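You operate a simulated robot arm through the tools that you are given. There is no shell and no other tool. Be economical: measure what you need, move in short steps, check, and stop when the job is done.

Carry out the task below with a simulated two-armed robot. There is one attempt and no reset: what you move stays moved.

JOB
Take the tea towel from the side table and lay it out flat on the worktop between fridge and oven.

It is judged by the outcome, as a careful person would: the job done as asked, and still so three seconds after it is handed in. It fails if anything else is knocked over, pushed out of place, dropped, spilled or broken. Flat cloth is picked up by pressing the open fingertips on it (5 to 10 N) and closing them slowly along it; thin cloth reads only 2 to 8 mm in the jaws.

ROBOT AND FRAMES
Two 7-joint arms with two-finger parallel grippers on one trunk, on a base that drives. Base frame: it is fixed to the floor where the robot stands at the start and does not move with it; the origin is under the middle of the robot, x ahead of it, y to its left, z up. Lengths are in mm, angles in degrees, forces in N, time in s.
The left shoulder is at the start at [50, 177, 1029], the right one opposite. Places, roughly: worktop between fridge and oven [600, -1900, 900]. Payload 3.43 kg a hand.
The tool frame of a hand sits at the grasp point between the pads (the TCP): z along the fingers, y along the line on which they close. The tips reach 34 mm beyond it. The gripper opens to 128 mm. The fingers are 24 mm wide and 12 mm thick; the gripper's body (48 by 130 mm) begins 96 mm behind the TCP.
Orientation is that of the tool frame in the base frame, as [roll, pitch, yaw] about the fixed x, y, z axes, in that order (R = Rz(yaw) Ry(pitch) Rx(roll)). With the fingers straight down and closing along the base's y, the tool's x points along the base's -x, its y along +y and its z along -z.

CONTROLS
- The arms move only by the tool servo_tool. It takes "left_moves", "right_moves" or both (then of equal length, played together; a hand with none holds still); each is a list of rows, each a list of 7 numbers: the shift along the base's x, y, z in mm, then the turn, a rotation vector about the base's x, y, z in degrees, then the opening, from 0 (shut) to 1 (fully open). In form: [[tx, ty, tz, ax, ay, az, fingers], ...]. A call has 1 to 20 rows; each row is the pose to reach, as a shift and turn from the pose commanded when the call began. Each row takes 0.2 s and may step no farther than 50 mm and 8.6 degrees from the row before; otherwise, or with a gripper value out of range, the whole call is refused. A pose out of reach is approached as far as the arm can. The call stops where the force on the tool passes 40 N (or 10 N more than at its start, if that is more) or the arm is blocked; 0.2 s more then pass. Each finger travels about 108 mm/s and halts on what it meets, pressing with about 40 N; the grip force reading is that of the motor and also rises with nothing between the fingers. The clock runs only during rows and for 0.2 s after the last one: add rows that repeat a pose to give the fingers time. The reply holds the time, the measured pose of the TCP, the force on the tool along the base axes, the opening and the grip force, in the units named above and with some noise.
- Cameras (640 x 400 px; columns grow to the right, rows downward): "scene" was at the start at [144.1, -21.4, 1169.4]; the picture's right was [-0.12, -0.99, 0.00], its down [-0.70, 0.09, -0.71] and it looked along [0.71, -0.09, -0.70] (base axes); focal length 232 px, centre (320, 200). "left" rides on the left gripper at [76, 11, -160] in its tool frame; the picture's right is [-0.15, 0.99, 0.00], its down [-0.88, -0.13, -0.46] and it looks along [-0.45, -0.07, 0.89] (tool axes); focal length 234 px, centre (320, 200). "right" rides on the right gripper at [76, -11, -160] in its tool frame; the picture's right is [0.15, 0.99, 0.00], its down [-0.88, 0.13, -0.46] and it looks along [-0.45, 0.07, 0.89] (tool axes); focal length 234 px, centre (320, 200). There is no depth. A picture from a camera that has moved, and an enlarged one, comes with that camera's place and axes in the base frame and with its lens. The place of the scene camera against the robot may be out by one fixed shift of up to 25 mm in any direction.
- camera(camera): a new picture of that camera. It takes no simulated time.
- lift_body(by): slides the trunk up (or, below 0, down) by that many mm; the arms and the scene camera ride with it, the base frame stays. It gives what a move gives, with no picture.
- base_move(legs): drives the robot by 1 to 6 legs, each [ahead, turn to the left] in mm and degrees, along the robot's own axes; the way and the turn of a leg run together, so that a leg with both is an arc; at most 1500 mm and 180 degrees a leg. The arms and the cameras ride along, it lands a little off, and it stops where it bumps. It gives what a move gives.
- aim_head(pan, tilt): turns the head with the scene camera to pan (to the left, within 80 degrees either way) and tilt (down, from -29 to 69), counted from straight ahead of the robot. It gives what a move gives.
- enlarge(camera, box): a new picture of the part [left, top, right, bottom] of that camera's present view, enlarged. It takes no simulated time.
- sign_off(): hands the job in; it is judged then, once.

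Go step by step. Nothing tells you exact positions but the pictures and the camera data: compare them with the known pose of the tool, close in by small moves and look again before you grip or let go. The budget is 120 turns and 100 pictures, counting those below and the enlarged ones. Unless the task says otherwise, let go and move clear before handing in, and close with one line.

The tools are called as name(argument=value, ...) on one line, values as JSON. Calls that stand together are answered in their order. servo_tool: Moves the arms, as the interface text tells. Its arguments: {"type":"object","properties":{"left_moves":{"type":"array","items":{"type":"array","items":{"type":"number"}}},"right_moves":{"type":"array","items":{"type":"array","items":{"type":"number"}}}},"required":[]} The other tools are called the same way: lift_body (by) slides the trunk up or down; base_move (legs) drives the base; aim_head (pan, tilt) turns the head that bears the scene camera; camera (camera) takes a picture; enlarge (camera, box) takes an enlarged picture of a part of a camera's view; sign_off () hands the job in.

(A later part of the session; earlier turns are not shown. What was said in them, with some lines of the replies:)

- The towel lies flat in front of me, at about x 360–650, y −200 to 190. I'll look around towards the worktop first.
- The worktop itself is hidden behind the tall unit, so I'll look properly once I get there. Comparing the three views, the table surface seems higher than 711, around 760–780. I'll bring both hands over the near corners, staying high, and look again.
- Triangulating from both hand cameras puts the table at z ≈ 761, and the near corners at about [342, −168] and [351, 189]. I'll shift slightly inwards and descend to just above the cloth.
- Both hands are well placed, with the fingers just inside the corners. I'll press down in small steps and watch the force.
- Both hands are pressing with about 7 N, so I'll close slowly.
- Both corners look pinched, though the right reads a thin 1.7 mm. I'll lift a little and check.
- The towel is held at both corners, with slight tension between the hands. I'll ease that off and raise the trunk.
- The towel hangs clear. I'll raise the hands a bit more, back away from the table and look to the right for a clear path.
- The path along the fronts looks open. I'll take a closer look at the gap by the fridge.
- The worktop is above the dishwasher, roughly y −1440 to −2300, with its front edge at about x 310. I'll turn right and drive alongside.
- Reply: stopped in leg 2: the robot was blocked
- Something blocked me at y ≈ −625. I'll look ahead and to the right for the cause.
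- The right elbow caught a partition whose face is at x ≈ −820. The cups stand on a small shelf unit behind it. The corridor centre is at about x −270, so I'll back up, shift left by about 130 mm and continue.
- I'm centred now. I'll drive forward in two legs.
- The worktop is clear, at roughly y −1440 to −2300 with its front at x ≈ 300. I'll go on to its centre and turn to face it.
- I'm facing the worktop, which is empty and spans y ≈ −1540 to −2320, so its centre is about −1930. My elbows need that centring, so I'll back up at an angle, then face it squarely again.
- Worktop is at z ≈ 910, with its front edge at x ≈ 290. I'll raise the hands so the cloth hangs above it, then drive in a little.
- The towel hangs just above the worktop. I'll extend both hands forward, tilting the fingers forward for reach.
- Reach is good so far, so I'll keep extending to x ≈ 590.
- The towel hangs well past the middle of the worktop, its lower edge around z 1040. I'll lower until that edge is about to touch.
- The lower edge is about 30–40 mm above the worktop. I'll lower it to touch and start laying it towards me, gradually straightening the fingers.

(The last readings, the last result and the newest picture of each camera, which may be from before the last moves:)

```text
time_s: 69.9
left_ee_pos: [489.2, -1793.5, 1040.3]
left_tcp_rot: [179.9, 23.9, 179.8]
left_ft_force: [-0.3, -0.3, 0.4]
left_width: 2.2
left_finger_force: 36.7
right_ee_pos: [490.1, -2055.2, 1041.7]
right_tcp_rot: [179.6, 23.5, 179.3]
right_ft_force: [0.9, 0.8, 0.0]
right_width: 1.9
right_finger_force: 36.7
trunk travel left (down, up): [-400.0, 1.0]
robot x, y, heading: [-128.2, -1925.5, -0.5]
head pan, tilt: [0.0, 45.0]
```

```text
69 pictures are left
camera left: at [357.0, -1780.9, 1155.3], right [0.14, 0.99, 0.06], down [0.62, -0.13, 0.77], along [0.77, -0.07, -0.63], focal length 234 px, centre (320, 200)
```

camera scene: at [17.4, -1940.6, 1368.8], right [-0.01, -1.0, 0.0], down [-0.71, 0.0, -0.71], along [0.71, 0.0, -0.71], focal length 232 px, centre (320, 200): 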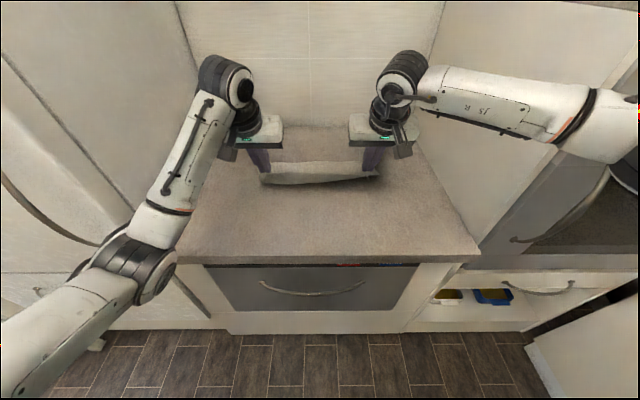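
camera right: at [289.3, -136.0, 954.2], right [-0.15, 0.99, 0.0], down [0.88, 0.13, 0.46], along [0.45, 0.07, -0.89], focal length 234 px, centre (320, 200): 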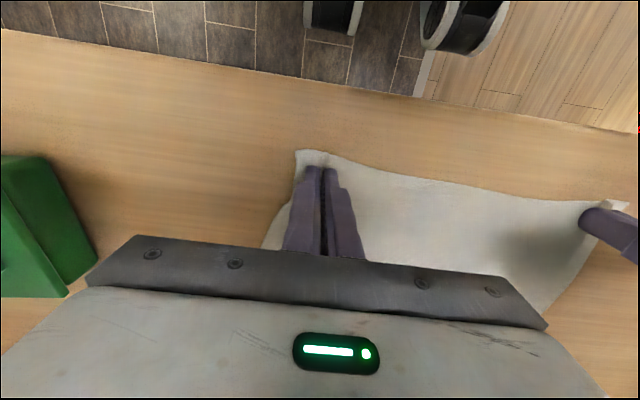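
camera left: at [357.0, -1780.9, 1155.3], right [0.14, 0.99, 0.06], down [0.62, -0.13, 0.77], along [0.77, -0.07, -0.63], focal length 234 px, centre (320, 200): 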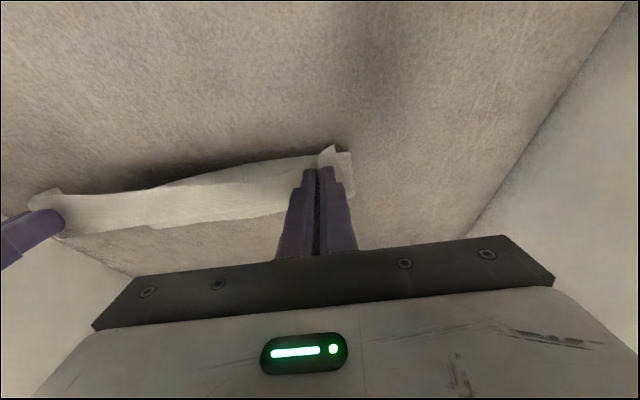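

I'll zoom in to see how it is lying.

enlarge(camera="scene", box=[220, 100, 420, 225])

camera(camera="right")

```text
3.20 times, centred on (320, 162) of scene
camera zoom: at [17.4, -1940.6, 1368.8], right [-0.01, -1.0, 0.0], down [-0.71, 0.0, -0.71], along [0.71, 0.0, -0.71], focal length 741 px, centre (320, 320)
```

zoom: 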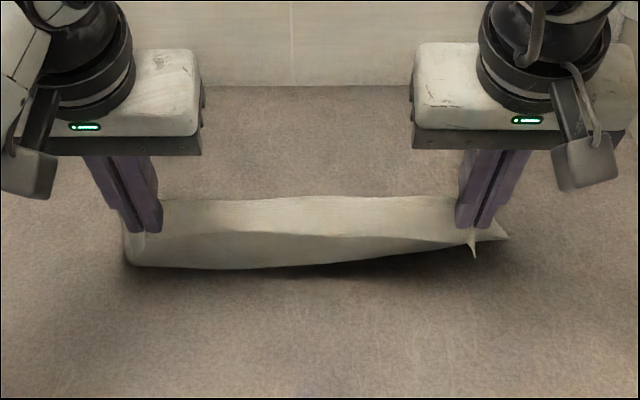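

```text
67 pictures are left
camera right: at [357.5, -2065.4, 1156.7], right [-0.13, 0.99, -0.05], down [0.63, 0.12, 0.77], along [0.77, 0.06, -0.64], focal length 234 px, centre (320, 200)
```

right: 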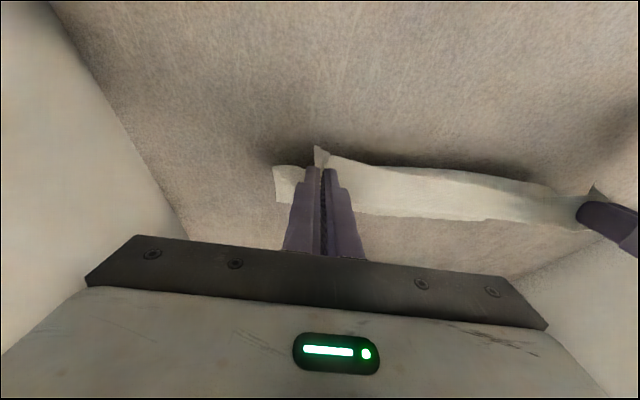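

It's unclear whether the far part is lying down. I'll zoom into the left hand view.

enlarge(camera="left", box=[0, 120, 360, 300])

```text
1.78 times, centred on (180, 210) of left
camera zoom: at [357.0, -1780.9, 1155.3], right [0.14, 0.99, 0.06], down [0.62, -0.13, 0.77], along [0.77, -0.07, -0.63], focal length 416 px, centre (569, 182)
```

zoom: 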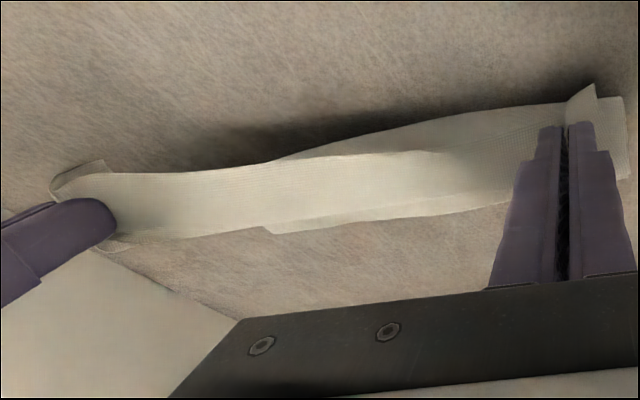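

I read it as the far edge being on the worktop at x ≈ 655, with slack sagging below my fingers. I'll pull back without lowering to take up the slack.

servo_tool(left_moves=[[-15, 0, 0, 0, 3, 0, 0], [-30, 0, 0, 0, 6, 0, 0], [-45, 0, 0, 0, 9, 0, 0], [-60, 0, 0, 0, 12, 0, 0], [-60, 0, 0, 0, 12, 0, 0]], right_moves=[[-15, 0, 0, 0, 3, 0, 0], [-30, 0, 0, 0, 6, 0, 0], [-45, 0, 0, 0, 9, 0, 0], [-60, 0, 0, 0, 12, 0, 0], [-60, 0, 0, 0, 12, 0, 0]])

enlarge(camera="scene", box=[200, 100, 440, 250])

camera(camera="left")

```text
time_s: 71.1
left_ee_pos: [430.7, -1792.2, 1041.7]
left_tcp_rot: [-179.9, 11.8, 179.8]
left_ft_force: [-0.4, -1.8, -0.6]
left_width: 2.3
left_finger_force: 37.0
right_ee_pos: [430.3, -2053.0, 1040.9]
right_tcp_rot: [179.7, 11.5, 179.4]
right_ft_force: [-0.1, 0.5, -0.3]
right_width: 2.1
right_finger_force: 37.1
trunk travel left (down, up): [-400.0, 1.0]
robot x, y, heading: [-127.5, -1928.3, -0.5]
head pan, tilt: [0.0, 45.0]
```

```text
2.67 times, centred on (320, 175) of scene
camera zoom: at [17.4, -1940.7, 1368.8], right [-0.01, -1.0, 0.0], down [-0.71, 0.01, -0.71], along [0.71, 0.0, -0.71], focal length 617 px, centre (320, 267)
```

zoom: 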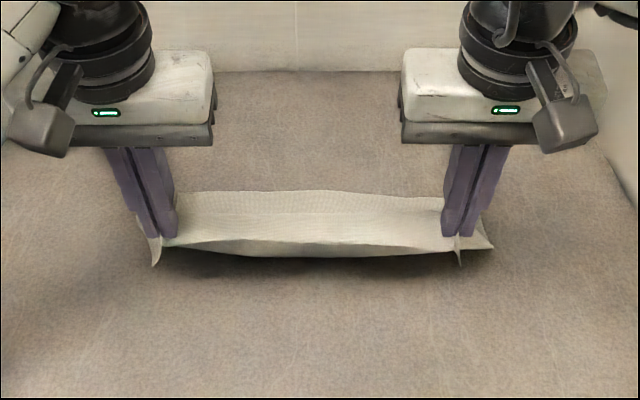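

```text
64 pictures are left
camera left: at [325.1, -1780.3, 1182.6], right [0.15, 0.99, 0.03], down [0.77, -0.13, 0.63], along [0.62, -0.07, -0.78], focal length 234 px, centre (320, 200)
```

left: 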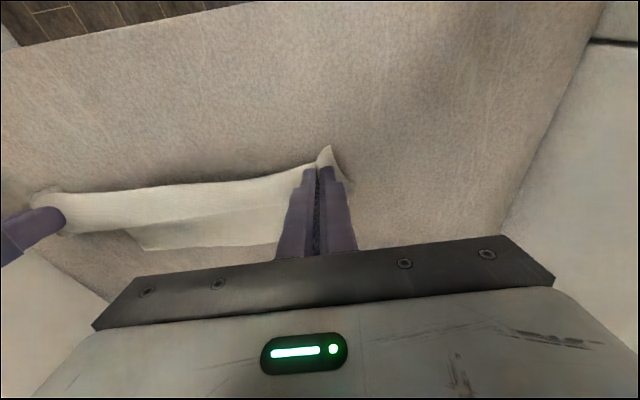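

The far edge is lying on the worktop at x ≈ 600 and trails the hands. I'll keep moving back while lowering gradually.

servo_tool(left_moves=[[-12, 0, -8, 0, 2, 0, 0], [-24, 0, -18, 0, 4, 0, 0], [-36, 0, -30, 0, 6, 0, 0], [-48, 0, -45, 0, 8, 0, 0], [-56, 0, -60, 0, 10, 0, 0], [-56, 0, -60, 0, 10, 0, 0]], right_moves=[[-12, 0, -8, 0, 2, 0, 0], [-24, 0, -18, 0, 4, 0, 0], [-36, 0, -30, 0, 6, 0, 0], [-48, 0, -45, 0, 8, 0, 0], [-56, 0, -60, 0, 10, 0, 0], [-56, 0, -60, 0, 10, 0, 0]])

enlarge(camera="scene", box=[200, 100, 440, 250])

camera(camera="left")

```text
time_s: 72.5
left_ee_pos: [376.3, -1794.0, 981.0]
left_tcp_rot: [-180.0, 1.9, 179.8]
left_ft_force: [0.9, 0.3, -0.1]
left_width: 2.2
left_finger_force: 37.0
right_ee_pos: [373.5, -2052.7, 982.4]
right_tcp_rot: [179.9, 1.5, 179.4]
right_ft_force: [0.2, 0.9, 0.1]
right_width: 2.1
right_finger_force: 36.9
trunk travel left (down, up): [-400.0, 1.0]
robot x, y, heading: [-125.6, -1927.6, -0.3]
head pan, tilt: [0.0, 45.0]
```

```text
2.67 times, centred on (320, 175) of scene
camera zoom: at [17.2, -1940.7, 1368.8], right [-0.01, -1.0, 0.0], down [-0.71, 0.0, -0.71], along [0.71, 0.0, -0.71], focal length 617 px, centre (320, 267)
```

zoom: 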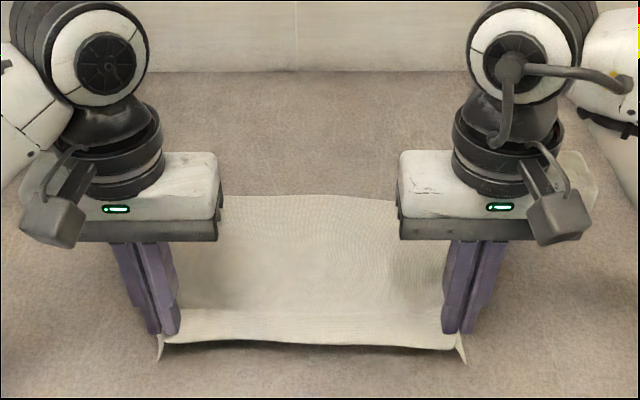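

```text
62 pictures are left
camera left: at [296.3, -1781.4, 1138.3], right [0.15, 0.99, 0.0], down [0.86, -0.13, 0.48], along [0.48, -0.07, -0.87], focal length 234 px, centre (320, 200)
```

left: 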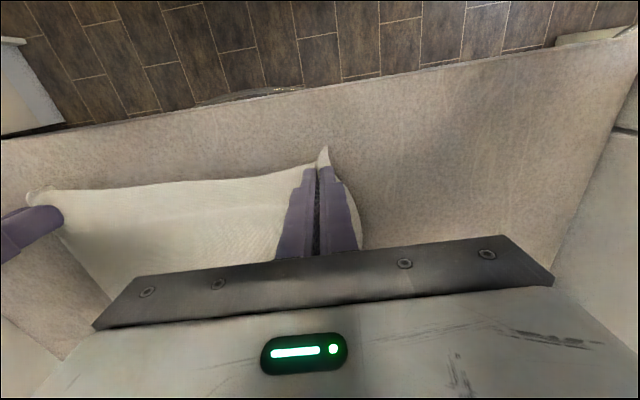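

It's spreading out nicely. I'll lower the last few centimetres while moving back slightly.

servo_tool(left_moves=[[-5, 0, -8, 0, 1, 0, 0], [-10, 0, -16, 0, 1.9, 0, 0], [-14, 0, -23, 0, 1.9, 0, 0], [-16, 0, -28, 0, 1.9, 0, 0], [-16, 0, -28, 0, 1.9, 0, 0]], right_moves=[[-5, 0, -8, 0, 1, 0, 0], [-10, 0, -16, 0, 1.5, 0, 0], [-14, 0, -23, 0, 1.5, 0, 0], [-16, 0, -28, 0, 1.5, 0, 0], [-16, 0, -28, 0, 1.5, 0, 0]])

camera(camera="left")

```text
time_s: 73.7
left_ee_pos: [360.6, -1792.1, 952.8]
left_tcp_rot: [-180.0, 0.0, 179.8]
left_ft_force: [-1.1, -0.7, 0.1]
left_width: 2.2
left_finger_force: 36.4
right_ee_pos: [358.0, -2052.9, 953.3]
right_tcp_rot: [179.9, 0.0, 179.4]
right_ft_force: [0.0, 0.6, -0.6]
right_width: 2.2
right_finger_force: 36.9
trunk travel left (down, up): [-400.0, 1.0]
robot x, y, heading: [-127.3, -1928.6, -0.5]
head pan, tilt: [0.0, 45.0]
```

```text
61 pictures are left
camera left: at [286.2, -1780.2, 1113.6], right [0.15, 0.99, 0.0], down [0.88, -0.13, 0.46], along [0.45, -0.07, -0.89], focal length 234 px, centre (320, 200)
```

left: 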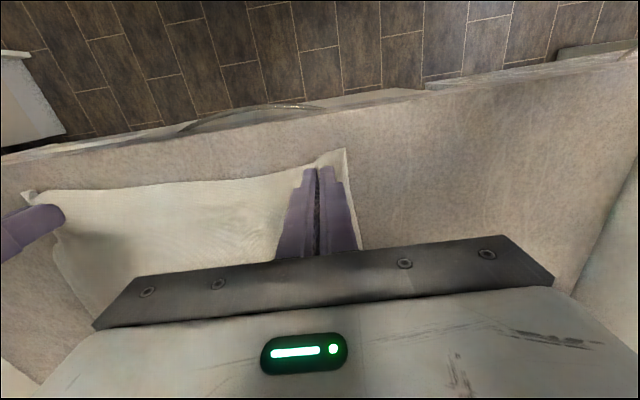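

Nearly there, so I'll lower gently until I feel contact.

servo_tool(left_moves=[[-2, 0, -3, 0, 0, 0, 0], [-4, 0, -6, 0, 0, 0, 0], [-4, 0, -6, 0, 0, 0, 0]], right_moves=[[-2, 0, -3, 0, 0, 0, 0], [-4, 0, -6, 0, 0, 0, 0], [-4, 0, -6, 0, 0, 0, 0]])

```text
time_s: 74.5
left_ee_pos: [356.5, -1794.0, 947.4]
left_tcp_rot: [180.0, -0.1, 179.8]
left_ft_force: [0.4, -0.1, 0.1]
left_width: 2.3
left_finger_force: 36.9
right_ee_pos: [354.5, -2053.4, 947.1]
right_tcp_rot: [179.9, 0.0, 179.4]
right_ft_force: [-0.2, 0.6, 0.7]
right_width: 2.1
right_finger_force: 36.5
trunk travel left (down, up): [-400.0, 1.0]
robot x, y, heading: [-128.3, -1929.4, -0.5]
head pan, tilt: [0.0, 45.0]
```

servo_tool(left_moves=[[-1, 0, -3, 0, 0, 0, 0], [-2, 0, -6, 0, 0, 0, 0], [-2, 0, -6, 0, 0, 0, 0]], right_moves=[[-1, 0, -3, 0, 0, 0, 0], [-2, 0, -6, 0, 0, 0, 0], [-2, 0, -6, 0, 0, 0, 0]])

```text
time_s: 75.3
left_ee_pos: [354.4, -1792.8, 946.1]
left_tcp_rot: [-179.8, 0.6, 179.7]
left_ft_force: [5.9, 2.4, 30.6]
left_width: 2.2
left_finger_force: 37.2
right_ee_pos: [351.2, -2052.8, 945.8]
right_tcp_rot: [179.7, 0.4, 179.3]
right_ft_force: [3.0, 0.5, 16.2]
right_width: 2.1
right_finger_force: 36.8
trunk travel left (down, up): [-400.0, 1.0]
robot x, y, heading: [-122.9, -1925.7, -0.4]
head pan, tilt: [0.0, 45.0]
```

Contact at TCP z ≈ 946. I'll ease the pressure and open slowly so the fingertips spread the pinched fold back out.

servo_tool(left_moves=[[0, 0, 4, 0, 0, 0, 0], [0, 0, 4, 0, 0, 0, 0.04], [0, 0, 4, 0, 0, 0, 0.08], [0, 0, 4, 0, 0, 0, 0.12], [0, 0, 4, 0, 0, 0, 0.16], [0, 0, 4, 0, 0, 0, 0.2], [0, 0, 4, 0, 0, 0, 0.24], [0, 0, 4, 0, 0, 0, 0.28], [0, 0, 4, 0, 0, 0, 0.32], [0, 0, 4, 0, 0, 0, 0.36], [0, 0, 4, 0, 0, 0, 0.4], [0, 0, 4, 0, 0, 0, 0.4]], right_moves=[[0, 0, 3, 0, 0, 0, 0], [0, 0, 3, 0, 0, 0, 0.04], [0, 0, 3, 0, 0, 0, 0.08], [0, 0, 3, 0, 0, 0, 0.12], [0, 0, 3, 0, 0, 0, 0.16], [0, 0, 3, 0, 0, 0, 0.2], [0, 0, 3, 0, 0, 0, 0.24], [0, 0, 3, 0, 0, 0, 0.28], [0, 0, 3, 0, 0, 0, 0.32], [0, 0, 3, 0, 0, 0, 0.36], [0, 0, 3, 0, 0, 0, 0.4], [0, 0, 3, 0, 0, 0, 0.4]])

camera(camera="left")

camera(camera="right")

```text
time_s: 77.9
left_ee_pos: [353.5, -1792.5, 945.0]
left_tcp_rot: [-180.0, 0.1, 179.8]
left_ft_force: [0.0, -1.2, 5.2]
left_width: 49.5
left_finger_force: 0.1
right_ee_pos: [349.6, -2052.9, 945.7]
right_tcp_rot: [179.8, 0.1, 179.3]
right_ft_force: [-0.3, 1.5, 7.4]
right_width: 48.6
right_finger_force: 0.2
trunk travel left (down, up): [-400.0, 1.0]
robot x, y, heading: [-125.3, -1924.9, -0.1]
head pan, tilt: [0.0, 45.0]
```

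```text
60 pictures are left
camera left: at [278.9, -1780.5, 1105.9], right [0.15, 0.99, 0.0], down [0.88, -0.13, 0.46], along [0.45, -0.07, -0.89], focal length 234 px, centre (320, 200)
```

left: 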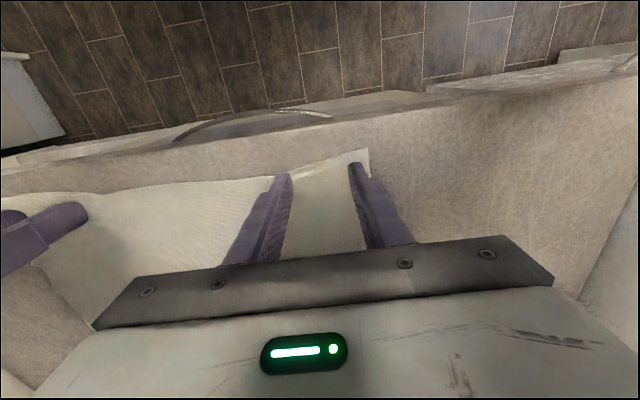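

```text
59 pictures are left
camera right: at [275.4, -2063.8, 1104.3], right [-0.14, 0.99, 0.0], down [0.88, 0.12, 0.46], along [0.45, 0.06, -0.89], focal length 234 px, centre (320, 200)
```

right: 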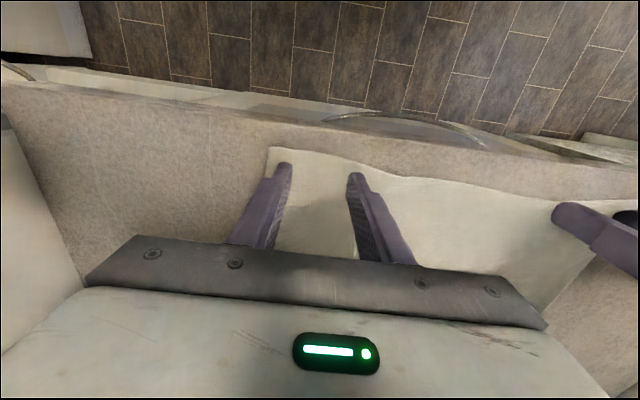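

The folds spread out flat. I'll lift straight up and look.

servo_tool(left_moves=[[0, 0, 4, 0, 0, 0, 0.4], [0, 0, 15, 0, 0, 0, 0.4], [0, 0, 45, 0, 0, 0, 0.4], [0, 0, 90, 0, 0, 0, 0.4], [-30, 0, 130, 0, 0, 0, 0.4], [-60, 0, 170, 0, 0, 0, 0.4], [-90, 0, 210, 0, 0, 0, 0.4]], right_moves=[[0, 0, 4, 0, 0, 0, 0.4], [0, 0, 15, 0, 0, 0, 0.4], [0, 0, 45, 0, 0, 0, 0.4], [0, 0, 90, 0, 0, 0, 0.4], [-30, 0, 130, 0, 0, 0, 0.4], [-60, 0, 170, 0, 0, 0, 0.4], [-90, 0, 210, 0, 0, 0, 0.4]])

camera(camera="scene")

camera(camera="left")

```text
time_s: 79.5
left_ee_pos: [260.1, -1792.3, 1156.5]
left_tcp_rot: [-180.0, 0.0, 179.8]
left_ft_force: [0.2, 0.5, 0.3]
left_width: 51.3
left_finger_force: 0.1
right_ee_pos: [263.1, -2053.5, 1154.4]
right_tcp_rot: [179.9, 0.1, 179.4]
right_ft_force: [-0.2, 0.2, -0.4]
right_width: 51.3
right_finger_force: 0.0
trunk travel left (down, up): [-400.0, 1.0]
robot x, y, heading: [-126.8, -1925.0, -0.3]
head pan, tilt: [0.0, 45.0]
```

```text
58 pictures are left
camera scene: at [15.8, -1940.7, 1368.9], right [-0.01, -1.0, 0.0], down [-0.71, 0.0, -0.71], along [0.71, 0.0, -0.71], focal length 232 px, centre (320, 200)
```

scene: 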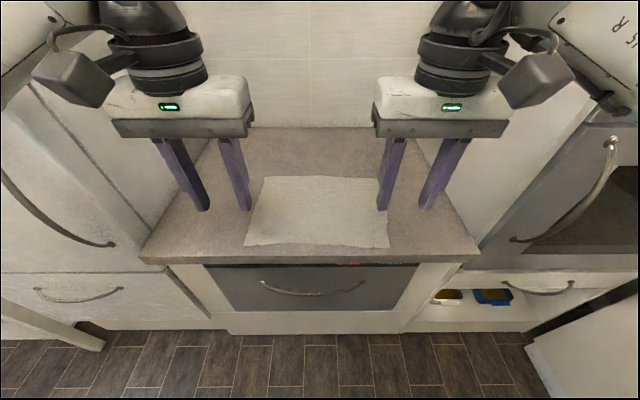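

```text
57 pictures are left
camera left: at [186.0, -1778.9, 1317.1], right [0.15, 0.99, 0.0], down [0.88, -0.13, 0.46], along [0.45, -0.07, -0.89], focal length 234 px, centre (320, 200)
```

left: 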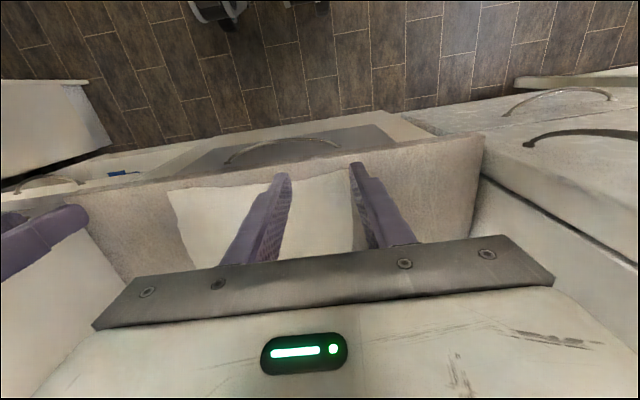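

The towel lies flat and fully on the worktop. I'll back away a little and check closely.

base_move(legs=[[-150, 0]])

enlarge(camera="scene", box=[200, 60, 440, 210])

```text
time_s: 80.9
left_ee_pos: [113.3, -1789.8, 1155.6]
left_tcp_rot: [180.0, 0.0, 179.9]
left_ft_force: [0.5, 0.7, 0.4]
left_width: 51.5
left_finger_force: 0.2
right_ee_pos: [113.8, -2052.5, 1154.9]
right_tcp_rot: [179.9, 0.1, 179.5]
right_ft_force: [0.7, 0.2, -0.1]
right_width: 51.2
right_finger_force: 0.0
trunk travel left (down, up): [-400.0, 1.0]
robot x, y, heading: [-274.3, -1927.0, -0.5]
head pan, tilt: [0.0, 45.0]
```

```text
2.67 times, centred on (320, 135) of scene
camera zoom: at [-131.8, -1939.5, 1368.9], right [-0.01, -1.0, 0.0], down [-0.71, 0.0, -0.71], along [0.71, 0.0, -0.71], focal length 617 px, centre (320, 373)
```

zoom: 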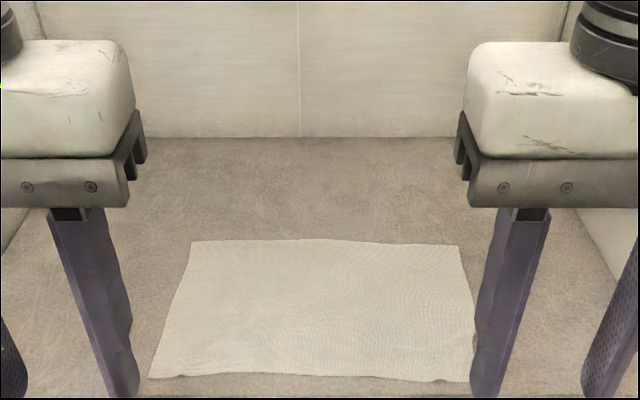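

The towel is spread flat and unfolded on the worktop, the hands are clear, and nothing looks disturbed in my last pictures. Handing in.

sign_off()

```text
The job is handed in.
```

The tea towel is laid out flat on the worktop between the fridge and the oven. My right arm bumped a partition on the way there, and I saw nothing moved or knocked over.
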